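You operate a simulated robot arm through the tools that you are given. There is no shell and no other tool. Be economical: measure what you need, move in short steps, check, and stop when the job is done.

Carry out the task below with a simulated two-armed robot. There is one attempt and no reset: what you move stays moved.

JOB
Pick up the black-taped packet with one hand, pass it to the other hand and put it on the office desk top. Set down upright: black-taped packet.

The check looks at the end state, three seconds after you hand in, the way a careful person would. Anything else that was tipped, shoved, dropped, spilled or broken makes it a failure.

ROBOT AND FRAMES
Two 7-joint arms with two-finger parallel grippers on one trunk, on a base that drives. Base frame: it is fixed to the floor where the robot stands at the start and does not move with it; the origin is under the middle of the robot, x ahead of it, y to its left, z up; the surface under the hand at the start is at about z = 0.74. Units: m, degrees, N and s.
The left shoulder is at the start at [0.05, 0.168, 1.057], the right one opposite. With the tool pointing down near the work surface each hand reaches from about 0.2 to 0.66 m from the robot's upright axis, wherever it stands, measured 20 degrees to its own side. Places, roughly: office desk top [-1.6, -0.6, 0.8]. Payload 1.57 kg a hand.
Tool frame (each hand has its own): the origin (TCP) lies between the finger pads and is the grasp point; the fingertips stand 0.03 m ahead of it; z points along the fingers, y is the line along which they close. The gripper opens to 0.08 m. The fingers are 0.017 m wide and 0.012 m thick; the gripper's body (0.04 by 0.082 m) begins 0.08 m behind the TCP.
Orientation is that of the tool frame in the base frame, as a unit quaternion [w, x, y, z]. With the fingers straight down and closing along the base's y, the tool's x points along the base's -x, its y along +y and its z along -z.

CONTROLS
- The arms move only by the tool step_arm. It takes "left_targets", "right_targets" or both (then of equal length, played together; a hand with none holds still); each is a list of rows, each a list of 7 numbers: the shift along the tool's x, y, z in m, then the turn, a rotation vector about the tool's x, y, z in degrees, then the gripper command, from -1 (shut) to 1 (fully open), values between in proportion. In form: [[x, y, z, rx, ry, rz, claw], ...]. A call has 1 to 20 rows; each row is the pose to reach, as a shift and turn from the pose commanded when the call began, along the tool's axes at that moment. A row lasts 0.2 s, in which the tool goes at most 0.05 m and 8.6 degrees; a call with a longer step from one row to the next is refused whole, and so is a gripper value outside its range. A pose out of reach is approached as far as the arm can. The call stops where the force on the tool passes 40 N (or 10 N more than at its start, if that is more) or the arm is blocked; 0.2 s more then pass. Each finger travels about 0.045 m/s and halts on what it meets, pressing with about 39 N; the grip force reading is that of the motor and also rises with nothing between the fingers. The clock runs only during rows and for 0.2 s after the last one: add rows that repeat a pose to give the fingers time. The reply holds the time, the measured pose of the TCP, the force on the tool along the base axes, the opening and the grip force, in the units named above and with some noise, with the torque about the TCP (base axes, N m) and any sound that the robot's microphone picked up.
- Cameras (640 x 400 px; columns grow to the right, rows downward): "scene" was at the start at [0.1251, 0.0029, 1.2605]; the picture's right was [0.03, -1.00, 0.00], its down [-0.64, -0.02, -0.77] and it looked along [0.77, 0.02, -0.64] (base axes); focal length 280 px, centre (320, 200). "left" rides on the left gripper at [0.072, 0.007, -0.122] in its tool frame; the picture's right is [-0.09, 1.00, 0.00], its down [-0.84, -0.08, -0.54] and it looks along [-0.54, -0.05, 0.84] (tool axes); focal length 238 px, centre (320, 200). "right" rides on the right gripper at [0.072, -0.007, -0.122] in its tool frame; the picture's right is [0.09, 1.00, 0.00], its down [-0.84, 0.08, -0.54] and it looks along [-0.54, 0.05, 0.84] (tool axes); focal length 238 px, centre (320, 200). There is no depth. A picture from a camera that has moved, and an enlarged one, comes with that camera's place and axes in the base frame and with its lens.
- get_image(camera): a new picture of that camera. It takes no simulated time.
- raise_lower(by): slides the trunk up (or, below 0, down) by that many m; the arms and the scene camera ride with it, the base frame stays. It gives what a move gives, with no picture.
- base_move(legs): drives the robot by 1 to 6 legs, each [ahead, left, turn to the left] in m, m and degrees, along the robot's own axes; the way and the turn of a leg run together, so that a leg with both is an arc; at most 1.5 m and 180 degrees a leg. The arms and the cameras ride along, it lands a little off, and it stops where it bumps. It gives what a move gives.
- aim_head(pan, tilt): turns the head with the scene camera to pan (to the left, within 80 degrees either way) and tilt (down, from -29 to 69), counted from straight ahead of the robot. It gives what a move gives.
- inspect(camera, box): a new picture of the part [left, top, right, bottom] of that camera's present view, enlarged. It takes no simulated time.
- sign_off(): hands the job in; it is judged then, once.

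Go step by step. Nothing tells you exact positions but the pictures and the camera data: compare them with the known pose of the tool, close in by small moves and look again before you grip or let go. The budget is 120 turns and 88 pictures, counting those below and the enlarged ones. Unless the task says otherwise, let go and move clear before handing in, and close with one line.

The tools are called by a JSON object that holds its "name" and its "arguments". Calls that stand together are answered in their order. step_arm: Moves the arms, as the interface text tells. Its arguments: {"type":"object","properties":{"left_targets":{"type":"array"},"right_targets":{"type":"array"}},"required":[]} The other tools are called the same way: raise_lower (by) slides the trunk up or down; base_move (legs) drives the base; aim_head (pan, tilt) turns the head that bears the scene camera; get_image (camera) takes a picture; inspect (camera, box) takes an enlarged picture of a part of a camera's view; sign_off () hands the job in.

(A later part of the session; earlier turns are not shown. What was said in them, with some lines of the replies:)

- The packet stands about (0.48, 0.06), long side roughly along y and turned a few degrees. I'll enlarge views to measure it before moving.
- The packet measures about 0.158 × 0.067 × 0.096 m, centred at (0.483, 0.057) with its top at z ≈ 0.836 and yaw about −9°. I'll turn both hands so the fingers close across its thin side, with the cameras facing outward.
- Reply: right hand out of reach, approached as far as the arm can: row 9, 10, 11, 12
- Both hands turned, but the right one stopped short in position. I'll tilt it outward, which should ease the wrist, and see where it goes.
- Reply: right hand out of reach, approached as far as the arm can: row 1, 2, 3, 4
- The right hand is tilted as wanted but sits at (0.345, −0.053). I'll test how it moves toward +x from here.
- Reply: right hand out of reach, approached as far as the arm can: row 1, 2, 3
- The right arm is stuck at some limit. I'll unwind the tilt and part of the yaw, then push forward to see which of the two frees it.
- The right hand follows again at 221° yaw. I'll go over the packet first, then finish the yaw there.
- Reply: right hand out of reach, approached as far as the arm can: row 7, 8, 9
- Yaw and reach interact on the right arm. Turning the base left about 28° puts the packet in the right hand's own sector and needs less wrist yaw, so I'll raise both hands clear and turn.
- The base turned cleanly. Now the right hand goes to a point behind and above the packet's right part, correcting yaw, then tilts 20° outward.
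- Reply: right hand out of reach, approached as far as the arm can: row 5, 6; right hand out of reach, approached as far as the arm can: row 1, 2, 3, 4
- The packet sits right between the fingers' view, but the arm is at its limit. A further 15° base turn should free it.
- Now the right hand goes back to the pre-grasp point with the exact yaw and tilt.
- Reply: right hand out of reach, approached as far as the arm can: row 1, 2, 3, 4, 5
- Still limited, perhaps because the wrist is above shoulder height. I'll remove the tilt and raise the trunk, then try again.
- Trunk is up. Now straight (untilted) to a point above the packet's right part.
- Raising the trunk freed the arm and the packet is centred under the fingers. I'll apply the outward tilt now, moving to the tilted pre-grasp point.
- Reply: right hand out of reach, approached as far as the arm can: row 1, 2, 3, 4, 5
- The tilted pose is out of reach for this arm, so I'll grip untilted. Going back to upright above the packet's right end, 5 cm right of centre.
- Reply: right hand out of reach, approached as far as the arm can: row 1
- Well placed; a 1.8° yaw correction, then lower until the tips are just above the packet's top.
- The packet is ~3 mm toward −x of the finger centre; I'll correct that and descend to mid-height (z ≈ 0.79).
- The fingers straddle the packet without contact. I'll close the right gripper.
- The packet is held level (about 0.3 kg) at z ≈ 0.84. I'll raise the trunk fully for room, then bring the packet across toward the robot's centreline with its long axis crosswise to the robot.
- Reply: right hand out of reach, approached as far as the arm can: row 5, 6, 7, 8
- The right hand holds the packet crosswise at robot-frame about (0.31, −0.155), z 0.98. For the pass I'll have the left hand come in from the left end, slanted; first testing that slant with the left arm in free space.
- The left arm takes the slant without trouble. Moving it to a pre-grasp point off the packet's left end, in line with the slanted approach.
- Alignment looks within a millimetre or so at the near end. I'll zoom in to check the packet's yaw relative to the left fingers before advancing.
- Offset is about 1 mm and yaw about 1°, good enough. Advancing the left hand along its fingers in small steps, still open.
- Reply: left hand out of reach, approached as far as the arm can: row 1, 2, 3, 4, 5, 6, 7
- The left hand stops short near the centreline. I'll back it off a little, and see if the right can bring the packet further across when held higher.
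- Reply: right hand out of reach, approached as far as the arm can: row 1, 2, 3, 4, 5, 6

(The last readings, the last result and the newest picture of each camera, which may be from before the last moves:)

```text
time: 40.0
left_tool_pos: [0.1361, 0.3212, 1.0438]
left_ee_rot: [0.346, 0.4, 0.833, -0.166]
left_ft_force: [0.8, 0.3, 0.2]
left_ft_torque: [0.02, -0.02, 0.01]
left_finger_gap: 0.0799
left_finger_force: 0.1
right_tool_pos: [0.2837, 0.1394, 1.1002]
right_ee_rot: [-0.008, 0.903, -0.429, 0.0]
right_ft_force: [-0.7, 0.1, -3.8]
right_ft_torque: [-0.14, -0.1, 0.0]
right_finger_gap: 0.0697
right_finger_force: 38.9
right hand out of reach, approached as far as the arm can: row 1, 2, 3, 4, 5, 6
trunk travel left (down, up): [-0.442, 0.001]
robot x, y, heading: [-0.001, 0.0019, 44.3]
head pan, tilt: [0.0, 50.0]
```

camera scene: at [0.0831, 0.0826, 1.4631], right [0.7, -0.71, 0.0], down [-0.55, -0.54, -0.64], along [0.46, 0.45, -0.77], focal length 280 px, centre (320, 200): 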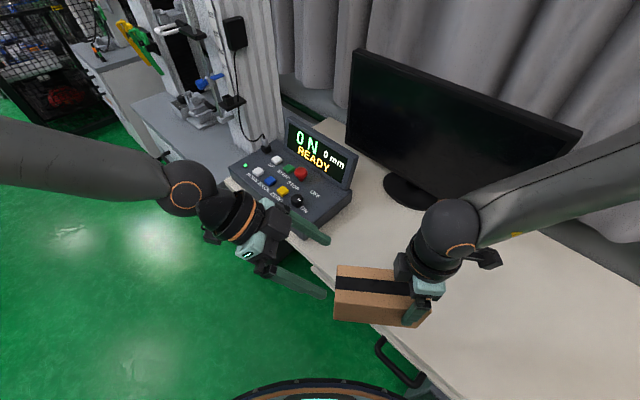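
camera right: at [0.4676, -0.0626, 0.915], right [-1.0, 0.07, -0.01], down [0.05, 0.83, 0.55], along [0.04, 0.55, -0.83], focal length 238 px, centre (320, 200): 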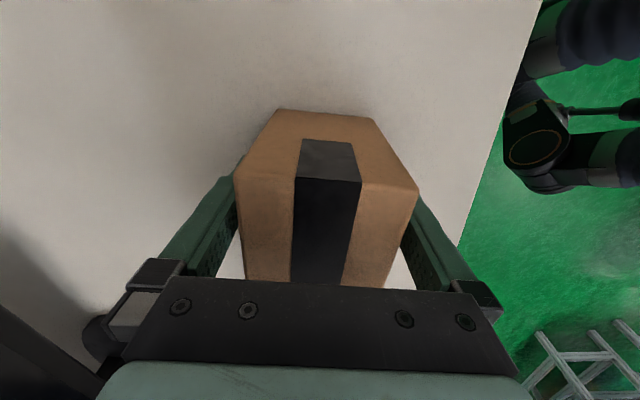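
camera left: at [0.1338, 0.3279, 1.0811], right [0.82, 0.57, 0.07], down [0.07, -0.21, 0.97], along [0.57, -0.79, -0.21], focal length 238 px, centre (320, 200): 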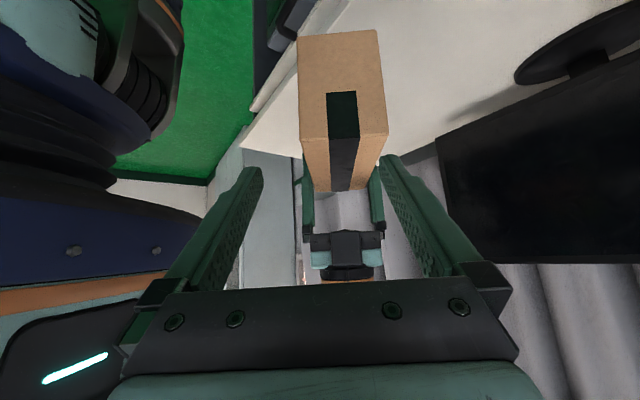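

Higher works better: the right hand came 6 cm further across. Going up another 8 cm and across again.

{"name": "step_arm", "arguments": {"right_targets": [[0, 0, -0.04, 0, 0, 0, -1], [0, 0, -0.08, 0, 0, 0, -1], [-0.03, 0, -0.08, 0, 0, 0, -1], [-0.06, 0, -0.08, 0, 0, 0, -1], [-0.06, 0, -0.08, 0, 0, 0, -1]], "left_targets": [[0, 0, 0, 0, 0, 0, 1], [-0.02, 0, -0.02, 0, 0, 0, 1], [-0.05, 0, -0.05, 0, 0, 0, 1], [-0.08, 0, -0.08, 0, 0, 0, 1], [-0.11, 0, -0.11, 0, 0, 0, 1]]}}

{"name": "get_image", "arguments": {"camera": "scene"}}

{"name": "get_image", "arguments": {"camera": "left"}}

```text
time: 41.2
left_tool_pos: [0.1357, 0.317, 1.1986]
left_ee_rot: [0.345, 0.401, 0.832, -0.166]
left_ft_force: [0.1, -1.4, 0.6]
left_ft_torque: [0.01, -0.02, 0.01]
left_finger_gap: 0.08
left_finger_force: 0.0
right_tool_pos: [0.276, 0.142, 1.1828]
right_ee_rot: [-0.01, 0.902, -0.432, 0.001]
right_ft_force: [0.9, 0.0, -3.5]
right_ft_torque: [-0.13, -0.07, -0.01]
right_finger_gap: 0.0699
right_finger_force: 39.4
right hand out of reach, approached as far as the arm can: row 1, 2, 3, 4, 5
trunk travel left (down, up): [-0.442, 0.001]
robot x, y, heading: [0.0008, 0.0011, 44.3]
head pan, tilt: [0.0, 50.0]
```

```text
61 pictures are left
camera scene: at [0.0839, 0.0818, 1.4631], right [0.7, -0.72, 0.0], down [-0.55, -0.54, -0.64], along [0.46, 0.45, -0.77], focal length 280 px, centre (320, 200)
```

scene: 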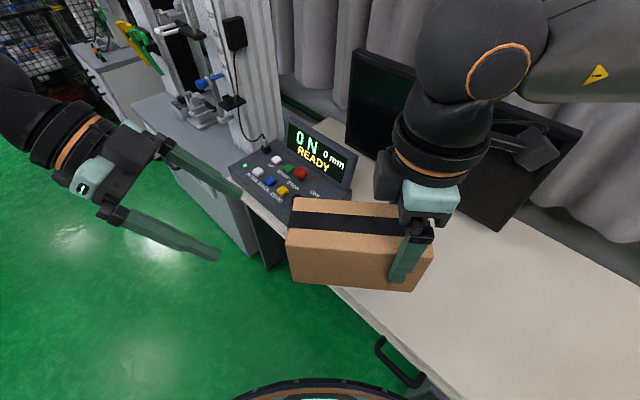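

```text
60 pictures are left
camera left: at [0.0564, 0.4277, 1.2357], right [0.82, 0.57, 0.07], down [0.07, -0.21, 0.97], along [0.57, -0.79, -0.21], focal length 238 px, centre (320, 200)
```

left: 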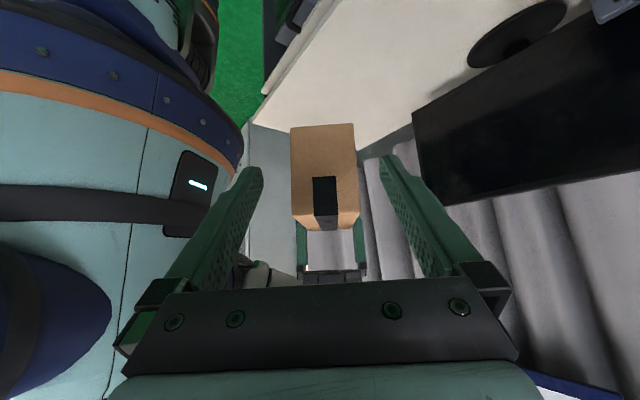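

The packet is now at about (0.247, 0.178, 1.178). Moving the left hand to its slanted pre-grasp for this spot.

{"name": "step_arm", "arguments": {"left_targets": [[-0.03, 0, -0.004, 0, 0, 0, 1], [-0.06, 0, -0.008, 0, 0, 0, 1], [-0.0939, 0, -0.0113, 0, 0, 0, 1], [-0.0939, 0, -0.0113, 0, 0, 0, 1]]}}

{"name": "step_arm", "arguments": {"left_targets": [[0, 0, 0.02, 0, 0, 0, 1], [0, 0, 0.04, 0, 0, 0, 1], [0, 0, 0.05, 0, 0, 0, 1]]}}

{"name": "get_image", "arguments": {"camera": "left"}}

```text
time: 42.2
left_tool_pos: [0.172, 0.2731, 1.2735]
left_ee_rot: [0.345, 0.4, 0.832, -0.166]
left_ft_force: [-0.1, -0.6, -0.4]
left_ft_torque: [0.01, 0.0, 0.0]
left_finger_gap: 0.0799
left_finger_force: 0.1
right_tool_pos: [0.2758, 0.1427, 1.1825]
right_ee_rot: [-0.009, 0.902, -0.432, 0.002]
right_ft_force: [-0.2, 0.0, -3.3]
right_ft_torque: [-0.12, -0.06, -0.01]
right_finger_gap: 0.0696
right_finger_force: 39.0
trunk travel left (down, up): [-0.442, 0.001]
robot x, y, heading: [0.0027, 0.0003, 44.4]
head pan, tilt: [0.0, 50.0]
```

```text
time: 43.0
left_tool_pos: [0.1948, 0.2445, 1.2368]
left_ee_rot: [0.345, 0.401, 0.832, -0.166]
left_ft_force: [0.5, 0.0, 0.0]
left_ft_torque: [-0.02, -0.01, 0.03]
left_finger_gap: 0.0802
left_finger_force: 0.1
right_tool_pos: [0.2762, 0.1416, 1.1819]
right_ee_rot: [-0.008, 0.902, -0.432, 0.002]
right_ft_force: [0.1, 0.2, -2.7]
right_ft_torque: [-0.08, -0.08, 0.0]
right_finger_gap: 0.0697
right_finger_force: 39.1
trunk travel left (down, up): [-0.442, 0.001]
robot x, y, heading: [0.0021, -0.0011, 44.5]
head pan, tilt: [0.0, 50.0]
```

```text
59 pictures are left
camera left: at [0.1148, 0.3552, 1.2736], right [0.82, 0.57, 0.07], down [0.07, -0.21, 0.97], along [0.57, -0.79, -0.21], focal length 238 px, centre (320, 200)
```

left: 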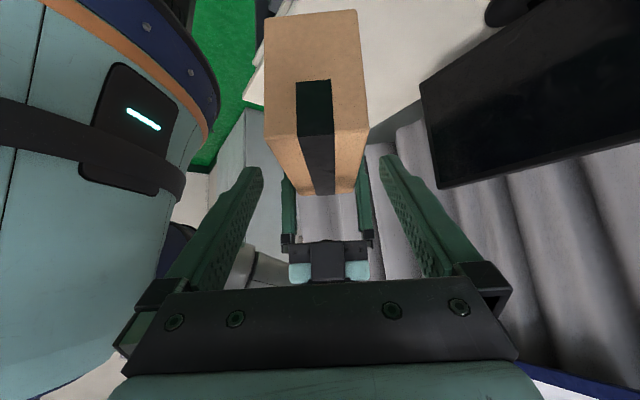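

Centred within ~1.5 mm and no reach limit so far. Advancing the remaining 7 cm.

{"name": "step_arm", "arguments": {"left_targets": [[0, 0.0012, 0.015, 0, 0, 0, 1], [0, 0.0012, 0.03, 0, 0, 0, 1], [0, 0.0012, 0.045, 0, 0, 0, 1], [0, 0.0012, 0.06, 0, 0, 0, 1], [0, 0.0012, 0.07, 0, 0, 0, 1], [0, 0.0012, 0.07, 0, 0, 0, 1]]}}

{"name": "get_image", "arguments": {"camera": "left"}}

{"name": "get_image", "arguments": {"camera": "scene"}}

```text
time: 44.4
left_tool_pos: [0.2259, 0.207, 1.188]
left_ee_rot: [0.345, 0.4, 0.833, -0.165]
left_ft_force: [0.0, 0.2, -0.2]
left_ft_torque: [0.01, -0.03, 0.0]
left_finger_gap: 0.0798
left_finger_force: 0.1
right_tool_pos: [0.2759, 0.1415, 1.1828]
right_ee_rot: [-0.008, 0.902, -0.431, 0.002]
right_ft_force: [1.0, -0.2, -2.9]
right_ft_torque: [-0.12, -0.1, 0.0]
right_finger_gap: 0.0698
right_finger_force: 38.8
trunk travel left (down, up): [-0.442, 0.001]
robot x, y, heading: [-0.0033, 0.0033, 44.3]
head pan, tilt: [0.0, 50.0]
```

```text
58 pictures are left
camera left: at [0.146, 0.3182, 1.2246], right [0.82, 0.57, 0.07], down [0.07, -0.21, 0.97], along [0.57, -0.79, -0.21], focal length 238 px, centre (320, 200)
```

left: 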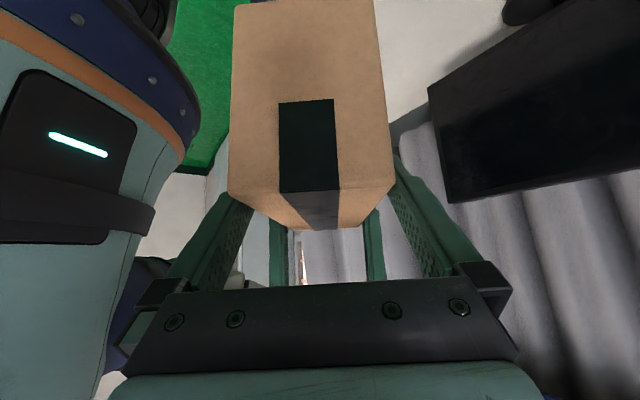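

```text
57 pictures are left
camera scene: at [0.0837, 0.0822, 1.4631], right [0.7, -0.72, 0.0], down [-0.55, -0.54, -0.64], along [0.46, 0.45, -0.77], focal length 280 px, centre (320, 200)
```

scene: 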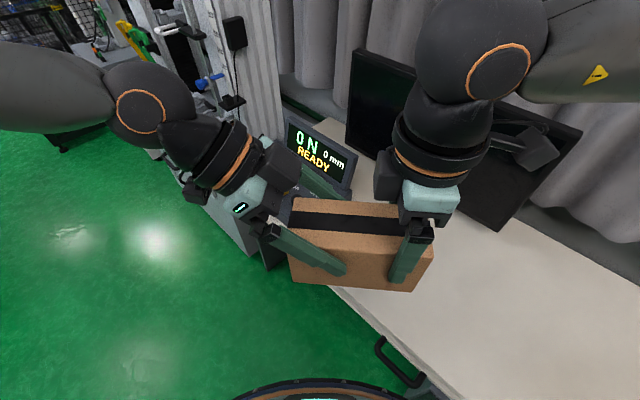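

Both fingers straddle the packet without contact. I'll close the left gripper while the right still holds.

{"name": "step_arm", "arguments": {"left_targets": [[0, 0, 0, 0, 0, 0, 0.5], [0, 0, 0, 0, 0, 0, -1], [0, 0, 0, 0, 0, 0, -1], [0, 0, 0, 0, 0, 0, -1], [0, 0, 0, 0, 0, 0, -1], [0, 0, 0, 0, 0, 0, -1]]}}

{"name": "get_image", "arguments": {"camera": "left"}}

```text
time: 45.8
left_tool_pos: [0.2251, 0.2075, 1.1882]
left_ee_rot: [0.344, 0.401, 0.833, -0.166]
left_ft_force: [-11.3, -8.8, 3.3]
left_ft_torque: [0.28, -0.43, 0.23]
left_finger_gap: 0.0699
left_finger_force: 39.4
right_tool_pos: [0.2758, 0.1423, 1.1821]
right_ee_rot: [-0.009, 0.901, -0.433, 0.002]
right_ft_force: [10.5, 8.3, -5.6]
right_ft_torque: [-0.57, 0.31, -1.35]
right_finger_gap: 0.0695
right_finger_force: 39.2
trunk travel left (down, up): [-0.442, 0.001]
robot x, y, heading: [-0.002, -0.0008, 44.5]
head pan, tilt: [0.0, 50.0]
```

```text
56 pictures are left
camera left: at [0.1458, 0.3178, 1.2246], right [0.82, 0.57, 0.07], down [0.07, -0.21, 0.97], along [0.57, -0.79, -0.21], focal length 238 px, centre (320, 200)
```

left: 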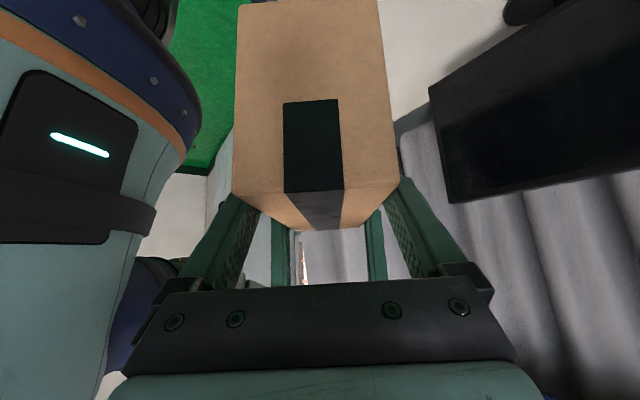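

The left grips firmly (0.07 m gap, 39 N). Now opening the right fingers.

{"name": "step_arm", "arguments": {"right_targets": [[0, 0, 0, 0, 0, 0, 0.8], [0, 0, 0, 0, 0, 0, 1], [0, 0, 0, 0, 0, 0, 1], [0, 0, 0, 0, 0, 0, 1]]}}

{"name": "get_image", "arguments": {"camera": "right"}}

```text
time: 46.8
left_tool_pos: [0.2266, 0.2085, 1.1888]
left_ee_rot: [0.345, 0.401, 0.832, -0.166]
left_ft_force: [-0.3, -0.4, -0.8]
left_ft_torque: [0.04, 0.09, -0.05]
left_finger_gap: 0.0698
left_finger_force: 38.6
right_tool_pos: [0.2761, 0.1427, 1.183]
right_ee_rot: [-0.008, 0.902, -0.431, 0.003]
right_ft_force: [1.3, -0.2, 0.3]
right_ft_torque: [-0.02, 0.0, 0.0]
right_finger_gap: 0.0802
right_finger_force: 0.1
trunk travel left (down, up): [-0.442, 0.001]
robot x, y, heading: [-0.0007, -0.0014, 44.3]
head pan, tilt: [0.0, 50.0]
```

```text
55 pictures are left
camera right: at [0.3257, 0.0879, 1.3048], right [-0.72, -0.7, -0.02], down [-0.59, 0.6, 0.54], along [-0.37, 0.4, -0.84], focal length 238 px, centre (320, 200)
```

right: 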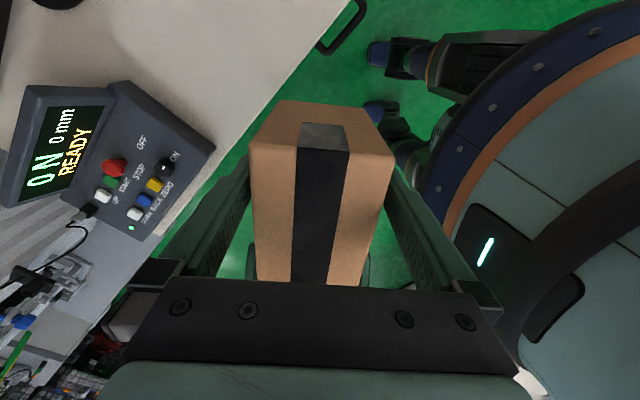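

The packet is now held by the left alone. Lifting the right hand straight up and away.

{"name": "step_arm", "arguments": {"right_targets": [[0, 0, -0.02, 0, 0, 0, 1], [0, 0, -0.04, 0, 0, 0, 1], [0, 0, -0.06, 0, 0, 0, 1], [0, 0, -0.08, 0, 0, 0, 1], [0, 0, -0.1, 0, 0, 0, 1], [0, 0, -0.12, 0, 0, 0, 1]]}}

{"name": "get_image", "arguments": {"camera": "scene"}}

```text
time: 48.2
left_tool_pos: [0.2253, 0.2069, 1.1882]
left_ee_rot: [0.345, 0.402, 0.832, -0.167]
left_ft_force: [-0.2, -0.2, -0.5]
left_ft_torque: [0.03, 0.1, -0.01]
left_finger_gap: 0.0697
left_finger_force: 39.2
right_tool_pos: [0.2786, 0.1161, 1.2945]
right_ee_rot: [-0.007, 0.904, -0.428, 0.0]
right_ft_force: [0.0, -0.3, 0.1]
right_ft_torque: [0.0, -0.01, -0.02]
right_finger_gap: 0.0799
right_finger_force: 0.0
right hand out of reach, approached as far as the arm can: row 2, 3, 4, 5, 6
trunk travel left (down, up): [-0.442, 0.001]
robot x, y, heading: [-0.0017, -0.0019, 44.7]
head pan, tilt: [0.0, 50.0]
```

```text
54 pictures are left
camera scene: at [0.0837, 0.082, 1.4631], right [0.7, -0.71, 0.0], down [-0.55, -0.54, -0.64], along [0.46, 0.45, -0.77], focal length 280 px, centre (320, 200)
```

scene: 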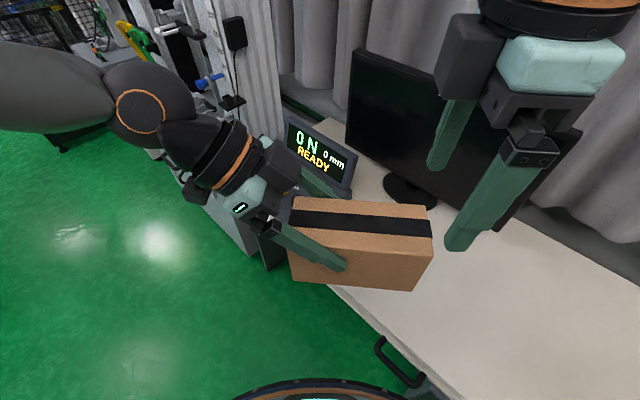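

The pass is done; the packet hangs level in the left hand. I'll bring the right hand aside with the wrist unwound, and look toward the second desk.

{"name": "step_arm", "arguments": {"right_targets": [[0.03, 0, 0, 0, 0, 0, 1], [0.06, 0, 0, 0, 0, 8, 1], [0.09, 0, 0, 0, 0, 16, 1], [0.12, 0, 0, 0, 0, 24, 1], [0.14, 0, 0, 0, 0, 32, 1], [0.15, 0, 0.02, 0, 0, 40, 1], [0.15, 0, 0.04, 0, 0, 48, 1], [0.15, 0, 0.06, 0, 0, 56, 1], [0.15, 0, 0.08, 0, 0, 64, 1], [0.15, 0, 0.1, 0, 0, 72, 1], [0.15, 0, 0.1, 0, 0, 80, 1]]}}

{"name": "aim_head", "arguments": {"pan": 80, "tilt": 20}}

{"name": "get_image", "arguments": {"camera": "scene"}}

```text
time: 50.6
left_tool_pos: [0.2257, 0.2086, 1.189]
left_ee_rot: [0.346, 0.4, 0.832, -0.166]
left_ft_force: [-0.3, 0.2, 0.5]
left_ft_torque: [0.06, 0.05, -0.01]
left_finger_gap: 0.0696
left_finger_force: 38.8
right_tool_pos: [0.3737, 0.0014, 1.1934]
right_ee_rot: [0.006, -0.416, 0.909, 0.003]
right_ft_force: [-0.4, 0.1, 0.2]
right_ft_torque: [0.01, -0.04, -0.02]
right_finger_gap: 0.0802
right_finger_force: 0.0
trunk travel left (down, up): [-0.442, 0.001]
robot x, y, heading: [0.0003, 0.0021, 44.4]
head pan, tilt: [0.0, 50.0]
```

```text
time: 52.1
left_tool_pos: [0.227, 0.2081, 1.1882]
left_ee_rot: [0.346, 0.4, 0.832, -0.166]
left_ft_force: [-0.4, 0.5, 0.4]
left_ft_torque: [0.08, 0.08, 0.0]
left_finger_gap: 0.0697
left_finger_force: 39.4
right_tool_pos: [0.3742, 0.0017, 1.1941]
right_ee_rot: [0.006, -0.417, 0.909, 0.003]
right_ft_force: [0.2, -0.2, 0.1]
right_ft_torque: [0.01, -0.04, 0.0]
right_finger_gap: 0.0801
right_finger_force: 0.1
trunk travel left (down, up): [-0.442, 0.001]
robot x, y, heading: [-0.0018, 0.001, 44.7]
head pan, tilt: [80.0, 20.0]
```

```text
53 pictures are left
camera scene: at [-0.0238, 0.1053, 1.5087], right [0.83, 0.56, 0.0], down [0.19, -0.28, -0.94], along [-0.53, 0.78, -0.34], focal length 280 px, centre (320, 200)
```

scene: 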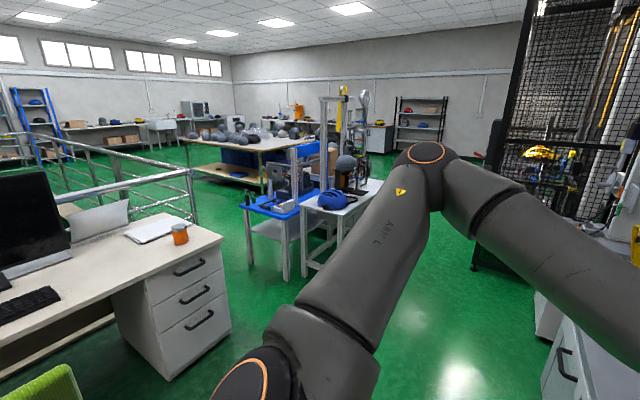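

The office desk is to the left-rear. I'll back off 0.2 m from the first desk, then turn left to face it, and look.

{"name": "base_move", "arguments": {"legs": [[-0.2, 0, 0], [0, 0, 90]]}}

{"name": "aim_head", "arguments": {"pan": 40, "tilt": 25}}

{"name": "get_image", "arguments": {"camera": "scene"}}

```text
time: 57.5
left_tool_pos: [-0.3474, 0.0898, 1.188]
left_ee_rot: [0.361, -0.304, 0.873, 0.126]
left_ft_force: [0.1, 0.0, 0.2]
left_ft_torque: [-0.06, 0.13, 0.0]
left_finger_gap: 0.0695
left_finger_force: 39.0
right_tool_pos: [-0.1416, 0.2358, 1.1945]
right_ee_rot: [-0.001, 0.937, -0.348, -0.007]
right_ft_force: [-0.1, 0.1, 0.0]
right_ft_torque: [0.06, 0.01, 0.02]
right_finger_gap: 0.0798
right_finger_force: 0.0
trunk travel left (down, up): [-0.442, 0.001]
robot x, y, heading: [-0.1382, -0.1387, 134.3]
head pan, tilt: [80.0, 20.0]
```

```text
time: 58.6
left_tool_pos: [-0.3484, 0.0896, 1.1887]
left_ee_rot: [0.361, -0.305, 0.872, 0.126]
left_ft_force: [0.1, 0.5, -0.2]
left_ft_torque: [-0.07, 0.07, 0.0]
left_finger_gap: 0.0699
left_finger_force: 38.9
right_tool_pos: [-0.1419, 0.236, 1.1952]
right_ee_rot: [-0.002, 0.937, -0.349, -0.007]
right_ft_force: [-0.2, -1.0, -0.3]
right_ft_torque: [0.02, -0.03, 0.01]
right_finger_gap: 0.08
right_finger_force: 0.0
trunk travel left (down, up): [-0.442, 0.001]
robot x, y, heading: [-0.1408, -0.1392, 134.5]
head pan, tilt: [40.0, 25.0]
```

```text
52 pictures are left
camera scene: at [-0.2605, -0.099, 1.5006], right [0.1, 0.99, 0.0], down [0.42, -0.04, -0.91], along [-0.9, 0.09, -0.42], focal length 280 px, centre (320, 200)
```

scene: 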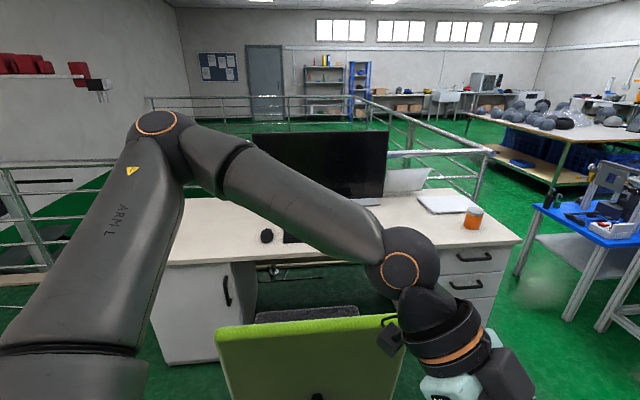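

The office desk's front edge is near x ≈ −1.3, with a chair in front and a free area at its left end. I'll turn to face it squarely and look again.

{"name": "base_move", "arguments": {"legs": [[0, 0, 66]]}}

{"name": "aim_head", "arguments": {"pan": -5, "tilt": 28}}

{"name": "get_image", "arguments": {"camera": "scene"}}

```text
time: 61.9
left_tool_pos: [-0.4306, -0.2366, 1.1876]
left_ee_rot: [-0.233, 0.733, -0.562, -0.304]
left_ft_force: [-0.7, 0.1, -0.4]
left_ft_torque: [-0.05, -0.04, 0.01]
left_finger_gap: 0.0699
left_finger_force: 39.0
right_tool_pos: [-0.4831, 0.0113, 1.1928]
right_ee_rot: [0.002, 0.975, 0.223, -0.006]
right_ft_force: [-0.6, 0.1, -0.3]
right_ft_torque: [0.0, 0.01, -0.02]
right_finger_gap: 0.0801
right_finger_force: 0.0
trunk travel left (down, up): [-0.442, 0.001]
robot x, y, heading: [-0.138, -0.1356, -159.3]
head pan, tilt: [40.0, 25.0]
```

```text
time: 63.0
left_tool_pos: [-0.4301, -0.2373, 1.188]
left_ee_rot: [-0.232, 0.734, -0.561, -0.304]
left_ft_force: [0.1, 0.1, -1.1]
left_ft_torque: [-0.12, -0.04, -0.02]
left_finger_gap: 0.0699
left_finger_force: 39.3
right_tool_pos: [-0.4835, 0.0096, 1.1946]
right_ee_rot: [0.002, 0.975, 0.223, -0.007]
right_ft_force: [-0.4, -0.5, -0.1]
right_ft_torque: [0.02, 0.04, -0.02]
right_finger_gap: 0.0802
right_finger_force: 0.1
trunk travel left (down, up): [-0.442, 0.001]
robot x, y, heading: [-0.1419, -0.1376, -159.4]
head pan, tilt: [-5.0, 28.0]
```

```text
51 pictures are left
camera scene: at [-0.2662, -0.1762, 1.4958], right [-0.27, 0.96, 0.0], down [0.45, 0.13, -0.88], along [-0.85, -0.24, -0.47], focal length 280 px, centre (320, 200)
```

scene: 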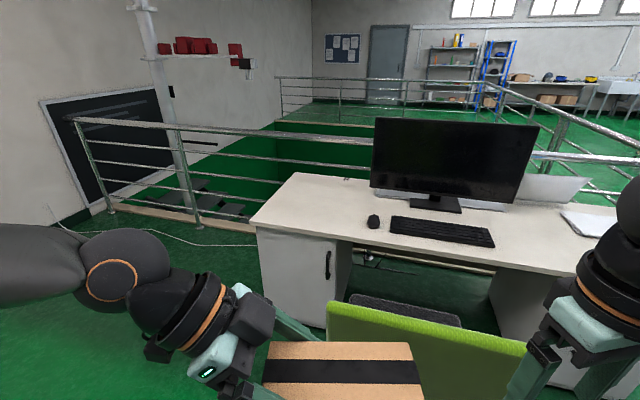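

The desk top spans x −1.95…−1.31 and y −0.82…0.98; its left end is clear. The chair blocks the front, so I'll approach from the open left side; first driving to a stand-off near (−0.75, −1.15).

{"name": "base_move", "arguments": {"legs": [[0.927, 0.731, 0]]}}

{"name": "aim_head", "arguments": {"pan": 10, "tilt": 35}}

{"name": "get_image", "arguments": {"camera": "scene"}}

```text
time: 69.9
left_tool_pos: [-1.0474, -1.2617, 1.1881]
left_ee_rot: [-0.231, 0.735, -0.559, -0.305]
left_ft_force: [0.1, -0.2, -0.1]
left_ft_torque: [-0.13, -0.01, -0.01]
left_finger_gap: 0.0696
left_finger_force: 39.3
right_tool_pos: [-1.1019, -1.0151, 1.1947]
right_ee_rot: [0.002, 0.974, 0.226, -0.006]
right_ft_force: [0.3, 0.1, 0.5]
right_ft_torque: [0.03, -0.05, -0.02]
right_finger_gap: 0.0797
right_finger_force: 0.1
trunk travel left (down, up): [-0.442, 0.001]
robot x, y, heading: [-0.7585, -1.1616, -158.7]
head pan, tilt: [-5.0, 28.0]
```

```text
time: 70.7
left_tool_pos: [-1.0469, -1.2608, 1.1875]
left_ee_rot: [-0.231, 0.736, -0.559, -0.305]
left_ft_force: [-0.2, 0.3, -0.2]
left_ft_torque: [-0.09, -0.03, 0.04]
left_finger_gap: 0.0699
left_finger_force: 39.6
right_tool_pos: [-1.1003, -1.0152, 1.1937]
right_ee_rot: [0.003, 0.974, 0.227, -0.006]
right_ft_force: [0.3, 0.0, 0.7]
right_ft_torque: [0.01, -0.02, 0.01]
right_finger_gap: 0.0803
right_finger_force: 0.1
trunk travel left (down, up): [-0.442, 0.001]
robot x, y, heading: [-0.7635, -1.1572, -158.5]
head pan, tilt: [10.0, 35.0]
```

```text
50 pictures are left
camera scene: at [-0.8702, -1.2195, 1.4849], right [-0.52, 0.86, 0.0], down [0.49, 0.3, -0.82], along [-0.7, -0.42, -0.57], focal length 280 px, centre (320, 200)
```

scene: 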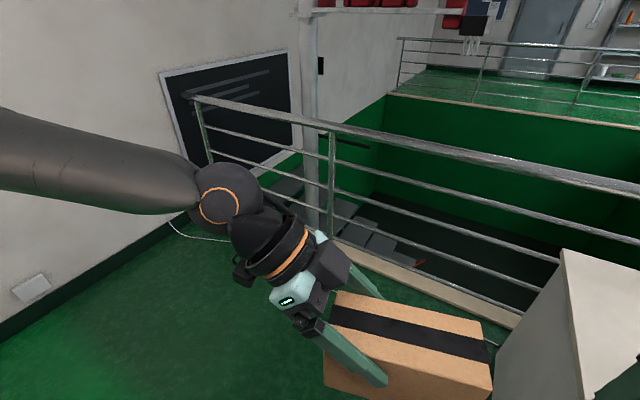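

Left of the desk is open floor (railing only at x ≈ −2.25, wall far). I'll turn to face +y and strafe to about (−1.5, −1.24), in front of the desk's left side.

{"name": "base_move", "arguments": {"legs": [[0, 0, -111.5], [-0.1, 0.74, 0]]}}

{"name": "aim_head", "arguments": {"pan": -15, "tilt": 45}}

{"name": "get_image", "arguments": {"camera": "scene"}}

```text
time: 82.2
left_tool_pos: [-1.504, -0.9708, 1.1885]
left_ee_rot: [0.383, 0.03, 0.923, -0.013]
left_ft_force: [-0.1, 0.1, 0.7]
left_ft_torque: [0.01, 0.08, -0.01]
left_finger_gap: 0.07
left_finger_force: 39.3
right_tool_pos: [-1.2525, -1.0015, 1.1948]
right_ee_rot: [-0.005, 0.75, -0.662, -0.006]
right_ft_force: [-0.2, -0.3, 0.6]
right_ft_torque: [-0.01, -0.01, 0.0]
right_finger_gap: 0.0797
right_finger_force: 0.0
trunk travel left (down, up): [-0.442, 0.001]
robot x, y, heading: [-1.5044, -1.2787, 91.7]
head pan, tilt: [10.0, 35.0]
```

```text
time: 83.1
left_tool_pos: [-1.5036, -0.9724, 1.1892]
left_ee_rot: [0.383, 0.03, 0.923, -0.012]
left_ft_force: [-0.1, 0.2, -0.1]
left_ft_torque: [-0.01, 0.11, 0.0]
left_finger_gap: 0.0697
left_finger_force: 38.8
right_tool_pos: [-1.2525, -1.0014, 1.1936]
right_ee_rot: [-0.003, 0.749, -0.663, -0.006]
right_ft_force: [0.0, -0.1, 0.0]
right_ft_torque: [-0.04, -0.02, 0.02]
right_finger_gap: 0.08
right_finger_force: 0.0
trunk travel left (down, up): [-0.442, 0.001]
robot x, y, heading: [-1.5034, -1.2767, 92.0]
head pan, tilt: [-15.0, 45.0]
```

```text
49 pictures are left
camera scene: at [-1.4859, -1.158, 1.4701], right [0.97, -0.22, 0.0], down [-0.16, -0.69, -0.71], along [0.16, 0.69, -0.71], focal length 280 px, centre (320, 200)
```

scene: 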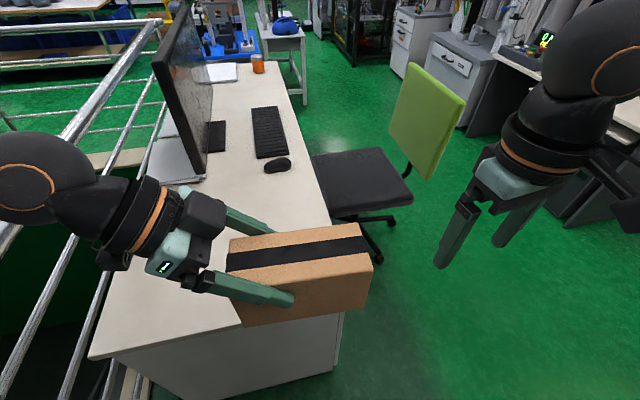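

The view confirms the desk's left edge at y ≈ −0.82 with clear space before the mouse. I'll raise the right hand aside and extend the left arm forward over the desk, still high.

{"name": "step_arm", "arguments": {"left_targets": [[0, 0.03, 0, 0, 0, 0, -1], [0, 0.06, 0, 0, 0, 0, -1], [0, 0.09, 0, 0, 0, 0, -1], [0, 0.12, 0, 0, 0, 0, -1], [0, 0.15, 0, 0, 0, 0, -1], [0, 0.18, 0, 0, 0, 0, -1], [0, 0.2, 0, 0, 0, 0, -1]], "right_targets": [[0, -0.02, -0.03, 0, 0, 0, 1], [0, -0.04, -0.06, 0, 0, 0, 1], [0, -0.06, -0.09, 0, 0, 0, 1], [0, -0.08, -0.12, 0, 0, 0, 1], [0, -0.1, -0.15, 0, 0, 0, 1], [0, -0.1, -0.18, 0, 0, 0, 1], [0, -0.1, -0.2, 0, 0, 0, 1]]}}

{"name": "get_image", "arguments": {"camera": "scene"}}

```text
time: 84.7
left_tool_pos: [-1.5341, -0.8171, 1.1961]
left_ee_rot: [0.383, 0.03, 0.923, -0.012]
left_ft_force: [0.1, 0.4, -2.6]
left_ft_torque: [0.02, 0.08, 0.0]
left_finger_gap: 0.0699
left_finger_force: 38.8
left hand out of reach, approached as far as the arm can: row 4, 5, 6, 7
right_tool_pos: [-1.1533, -0.9914, 1.3943]
right_ee_rot: [-0.003, 0.749, -0.663, -0.005]
right_ft_force: [0.2, 0.4, -0.4]
right_ft_torque: [-0.02, -0.03, 0.0]
right_finger_gap: 0.0799
right_finger_force: 0.2
trunk travel left (down, up): [-0.442, 0.001]
robot x, y, heading: [-1.5049, -1.2794, 91.9]
head pan, tilt: [-15.0, 45.0]
```

```text
48 pictures are left
camera scene: at [-1.4861, -1.1581, 1.47], right [0.97, -0.23, 0.0], down [-0.16, -0.69, -0.71], along [0.16, 0.69, -0.71], focal length 280 px, centre (320, 200)
```

scene: 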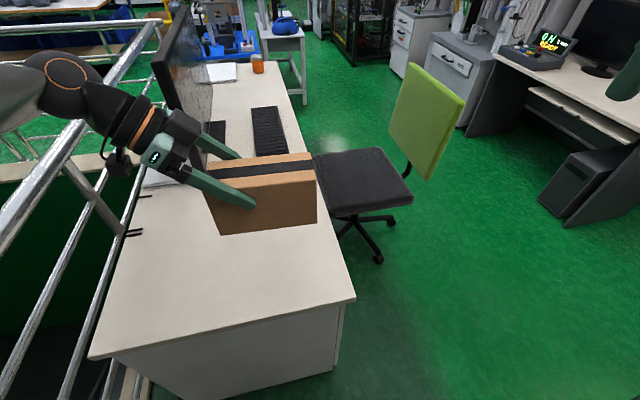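

The left arm extends to 0.46 m ahead. I'll drive ahead 0.1 m and lower the trunk part of the way, then check clearances.

{"name": "base_move", "arguments": {"legs": [[0.1, 0, 0]]}}

{"name": "raise_lower", "arguments": {"by": -0.2}}

{"name": "aim_head", "arguments": {"pan": 25, "tilt": 45}}

{"name": "get_image", "arguments": {"camera": "scene"}}

{"name": "get_image", "arguments": {"camera": "left"}}

```text
time: 85.9
left_tool_pos: [-1.5369, -0.7194, 1.196]
left_ee_rot: [0.382, 0.031, 0.924, -0.013]
left_ft_force: [0.5, -0.6, -3.7]
left_ft_torque: [-0.01, 0.11, -0.03]
left_finger_gap: 0.0695
left_finger_force: 39.5
right_tool_pos: [-1.1554, -0.8916, 1.3936]
right_ee_rot: [-0.004, 0.748, -0.664, -0.006]
right_ft_force: [-0.3, 0.2, -0.3]
right_ft_torque: [-0.01, 0.04, -0.04]
right_finger_gap: 0.0801
right_finger_force: 0.0
trunk travel left (down, up): [-0.442, 0.001]
robot x, y, heading: [-1.5058, -1.1752, 91.9]
head pan, tilt: [-15.0, 45.0]
```

```text
time: 88.1
left_tool_pos: [-1.5351, -0.7189, 0.9958]
left_ee_rot: [0.383, 0.03, 0.923, -0.013]
left_ft_force: [0.6, 0.3, -2.8]
left_ft_torque: [-0.03, 0.09, 0.01]
left_finger_gap: 0.0696
left_finger_force: 38.9
right_tool_pos: [-1.1548, -0.8937, 1.1958]
right_ee_rot: [-0.004, 0.749, -0.663, -0.005]
right_ft_force: [0.1, 0.4, 0.4]
right_ft_torque: [-0.01, -0.04, -0.01]
right_finger_gap: 0.0801
right_finger_force: 0.0
trunk travel left (down, up): [-0.242, 0.201]
robot x, y, heading: [-1.505, -1.1784, 91.8]
head pan, tilt: [-15.0, 45.0]
```

```text
time: 89.1
left_tool_pos: [-1.5378, -0.721, 0.9956]
left_ee_rot: [0.382, 0.03, 0.923, -0.013]
left_ft_force: [-0.1, -1.3, -3.5]
left_ft_torque: [-0.01, 0.08, 0.0]
left_finger_gap: 0.0696
left_finger_force: 38.5
right_tool_pos: [-1.1558, -0.8924, 1.1945]
right_ee_rot: [-0.004, 0.749, -0.663, -0.005]
right_ft_force: [1.0, -0.2, 0.5]
right_ft_torque: [0.05, 0.02, 0.01]
right_finger_gap: 0.08
right_finger_force: 0.0
trunk travel left (down, up): [-0.242, 0.201]
robot x, y, heading: [-1.5058, -1.1805, 92.0]
head pan, tilt: [25.0, 45.0]
```

```text
47 pictures are left
camera scene: at [-1.5442, -1.0659, 1.27], right [0.89, 0.45, 0.0], down [0.32, -0.63, -0.71], along [-0.32, 0.63, -0.71], focal length 280 px, centre (320, 200)
```

scene: 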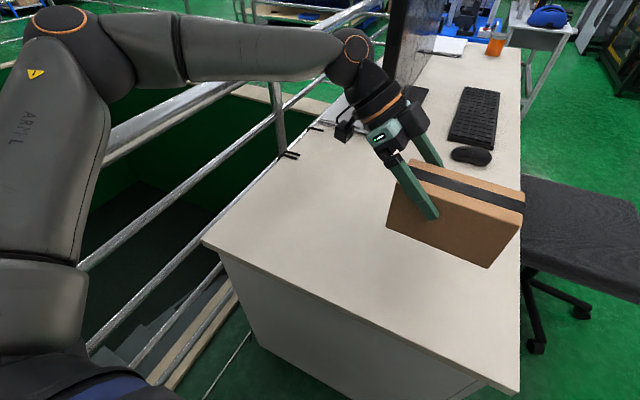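

```text
46 pictures are left
camera left: at [-1.6725, -0.7051, 1.0319], right [0.13, 0.99, 0.07], down [0.2, -0.09, 0.97], along [0.97, -0.11, -0.21], focal length 238 px, centre (320, 200)
```

left: 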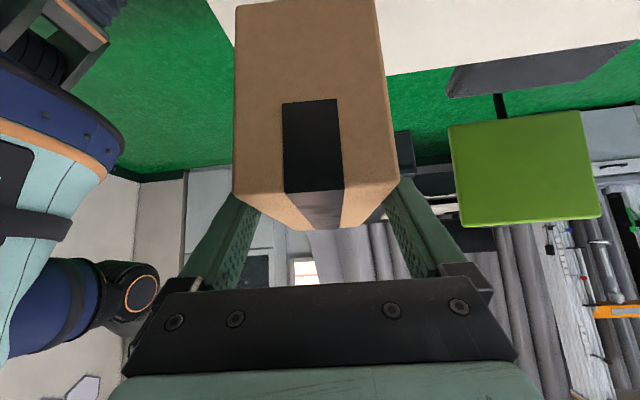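

Clearances are fine (elbow well inside the railing, monitor and mouse away). Lowering 0.15 m more, then measuring the gap.

{"name": "raise_lower", "arguments": {"by": -0.15}}

{"name": "get_image", "arguments": {"camera": "scene"}}

{"name": "get_image", "arguments": {"camera": "left"}}

```text
time: 90.9
left_tool_pos: [-1.5364, -0.7196, 0.8462]
left_ee_rot: [0.383, 0.031, 0.923, -0.013]
left_ft_force: [0.1, -0.2, -3.7]
left_ft_torque: [0.01, 0.12, 0.0]
left_finger_gap: 0.0696
left_finger_force: 39.3
right_tool_pos: [-1.1543, -0.8932, 1.0449]
right_ee_rot: [-0.005, 0.748, -0.663, -0.006]
right_ft_force: [1.4, -0.6, -0.1]
right_ft_torque: [0.0, 0.01, 0.0]
right_finger_gap: 0.0802
right_finger_force: 0.1
trunk travel left (down, up): [-0.092, 0.351]
robot x, y, heading: [-1.5064, -1.1802, 92.0]
head pan, tilt: [25.0, 45.0]
```

```text
45 pictures are left
camera scene: at [-1.5443, -1.066, 1.1201], right [0.89, 0.45, 0.0], down [0.32, -0.63, -0.71], along [-0.32, 0.63, -0.71], focal length 280 px, centre (320, 200)
```

scene: 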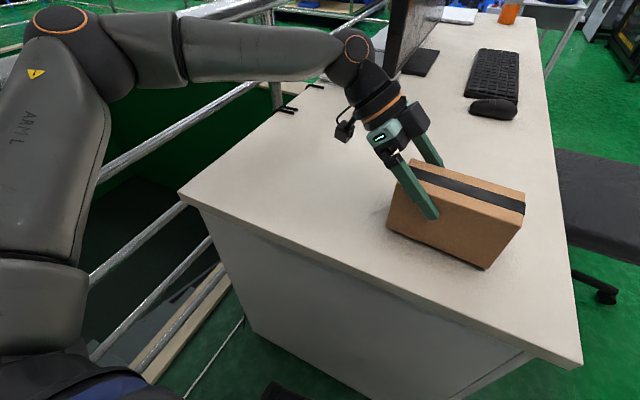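

```text
44 pictures are left
camera left: at [-1.6725, -0.7052, 0.8821], right [0.13, 0.99, 0.07], down [0.2, -0.09, 0.97], along [0.97, -0.11, -0.21], focal length 238 px, centre (320, 200)
```

left: 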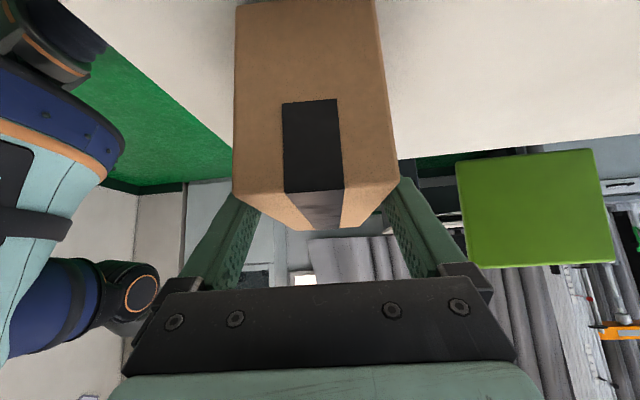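

Desk height works out to about 0.72–0.74 and the packet's bottom is at about 0.788. Lowering 0.035 m and zooming in on the gap.

{"name": "raise_lower", "arguments": {"by": -0.035}}

{"name": "inspect", "arguments": {"camera": "scene", "box": [360, 130, 560, 290]}}

```text
time: 91.4
left_tool_pos: [-1.5342, -0.7181, 0.8378]
left_ee_rot: [0.393, 0.029, 0.919, -0.005]
left_ft_force: [1.0, -1.7, 7.3]
left_ft_torque: [-0.45, -0.03, -0.2]
left_finger_gap: 0.0703
left_finger_force: 39.4
right_tool_pos: [-1.155, -0.893, 1.0223]
right_ee_rot: [-0.002, 0.748, -0.663, -0.006]
right_ft_force: [0.6, 0.0, -0.1]
right_ft_torque: [-0.02, -0.02, 0.02]
right_finger_gap: 0.0801
right_finger_force: 0.0
trunk travel left (down, up): [-0.07, 0.373]
robot x, y, heading: [-1.5075, -1.1782, 91.8]
head pan, tilt: [25.0, 45.0]
stopped: the force on the tool passed its limit at 43 N (the readings are from after the stop); the commanded pose is now the measured one
```

```text
2.50 times, centred on (460, 210) of scene
camera zoom: at [-1.5445, -1.0665, 1.0975], right [0.89, 0.45, 0.0], down [0.32, -0.63, -0.71], along [-0.32, 0.63, -0.71], focal length 701 px, centre (-30, 175)
```

zoom: 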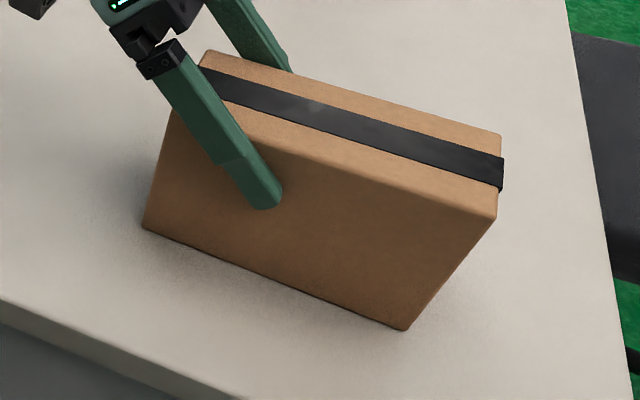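

The packet has touched down (desk top is at about z 0.78); residual force is 7 N. Checking that it sits flat before letting go.

{"name": "get_image", "arguments": {"camera": "left"}}

{"name": "get_image", "arguments": {"camera": "scene"}}

```text
42 pictures are left
camera left: at [-1.6714, -0.7046, 0.8698], right [0.12, 0.99, 0.08], down [0.18, -0.1, 0.98], along [0.98, -0.1, -0.19], focal length 238 px, centre (320, 200)
```

left: 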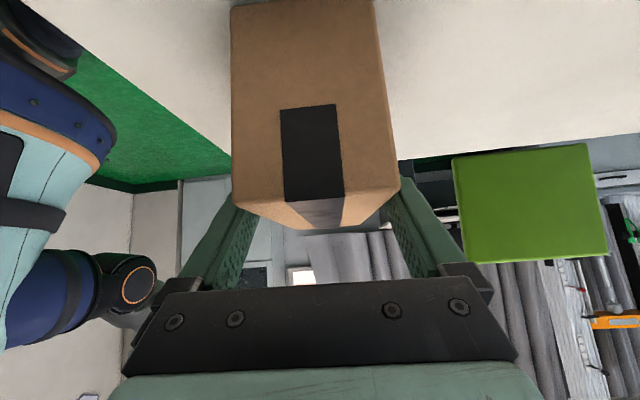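

```text
41 pictures are left
camera scene: at [-1.5445, -1.0665, 1.0975], right [0.89, 0.45, 0.0], down [0.32, -0.63, -0.71], along [-0.32, 0.63, -0.71], focal length 280 px, centre (320, 200)
```

scene: 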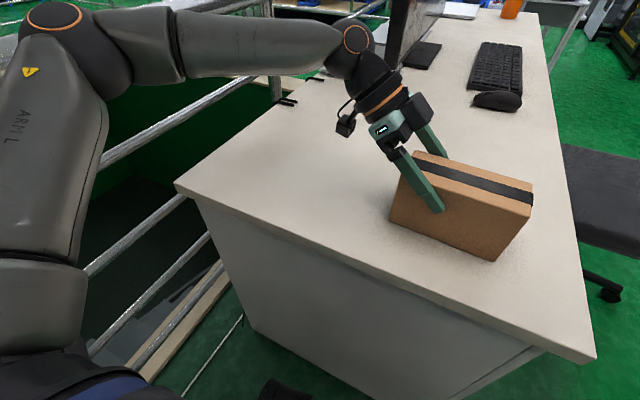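

The packet stands flat on the desk, bottom at about z 0.747 and well inside the edges. Opening the left gripper.

{"name": "step_arm", "arguments": {"left_targets": [[0, 0, 0, 0, 0, 0, 0.77], [0, 0, 0, 0, 0, 0, 0.85], [0, 0, 0, 0, 0, 0, 1], [0, 0, 0, 0, 0, 0, 1]]}}

{"name": "get_image", "arguments": {"camera": "left"}}

{"name": "inspect", "arguments": {"camera": "scene", "box": [360, 130, 560, 290]}}

```text
time: 92.4
left_tool_pos: [-1.5355, -0.717, 0.8343]
left_ee_rot: [0.392, 0.029, 0.92, -0.004]
left_ft_force: [-0.1, 0.8, -0.2]
left_ft_torque: [0.01, 0.03, 0.01]
left_finger_gap: 0.0801
left_finger_force: 0.1
right_tool_pos: [-1.1564, -0.8926, 1.0226]
right_ee_rot: [-0.003, 0.749, -0.662, -0.006]
right_ft_force: [-0.7, 0.0, 0.3]
right_ft_torque: [0.0, 0.0, 0.0]
right_finger_gap: 0.08
right_finger_force: 0.2
trunk travel left (down, up): [-0.07, 0.373]
robot x, y, heading: [-1.5049, -1.178, 91.8]
head pan, tilt: [25.0, 45.0]
```

```text
40 pictures are left
camera left: at [-1.6717, -0.7043, 0.8688], right [0.12, 0.99, 0.08], down [0.18, -0.1, 0.98], along [0.98, -0.1, -0.19], focal length 238 px, centre (320, 200)
```

left: 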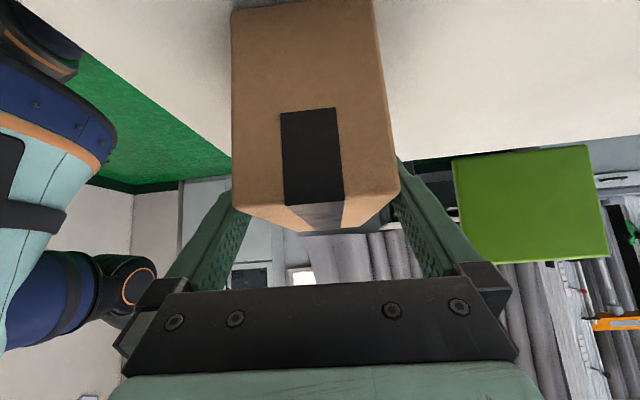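

```text
2.50 times, centred on (460, 210) of scene
camera zoom: at [-1.5445, -1.0661, 1.0978], right [0.89, 0.45, 0.0], down [0.32, -0.63, -0.71], along [-0.32, 0.63, -0.71], focal length 701 px, centre (-30, 175)
```

zoom: 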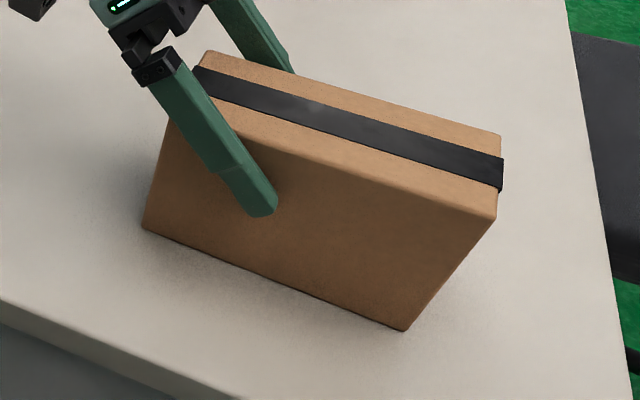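

Released and the packet did not move. Raising the trunk to draw the fingers straight up off it.

{"name": "raise_lower", "arguments": {"by": 0.15}}

{"name": "get_image", "arguments": {"camera": "scene"}}

```text
time: 94.2
left_tool_pos: [-1.5356, -0.7185, 0.9847]
left_ee_rot: [0.391, 0.03, 0.92, -0.005]
left_ft_force: [0.6, 0.0, -0.2]
left_ft_torque: [0.01, -0.06, -0.02]
left_finger_gap: 0.0801
left_finger_force: 0.0
right_tool_pos: [-1.1566, -0.8927, 1.1721]
right_ee_rot: [-0.003, 0.749, -0.662, -0.006]
right_ft_force: [0.0, 1.3, 0.4]
right_ft_torque: [0.02, 0.01, 0.01]
right_finger_gap: 0.0798
right_finger_force: 0.1
trunk travel left (down, up): [-0.22, 0.223]
robot x, y, heading: [-1.5072, -1.1787, 92.0]
head pan, tilt: [25.0, 45.0]
```

```text
38 pictures are left
camera scene: at [-1.5444, -1.066, 1.2478], right [0.89, 0.45, 0.0], down [0.32, -0.63, -0.71], along [-0.32, 0.63, -0.71], focal length 280 px, centre (320, 200)
```

scene: 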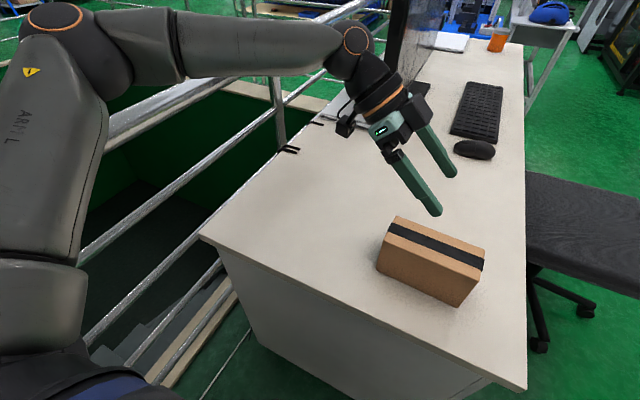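

The packet stands upright on the office desk, clear of the edges and the mouse. Both hands are empty and well above it, so I'm handing in.

{"name": "sign_off", "arguments": {}}

```text
The job is handed in.
```

I picked up the black-taped packet with the right hand, passed it to the left in mid-air, and set it down upright on the office desk top. In the last picture before I handed in, both hands were clear of it and I saw nothing else disturbed.
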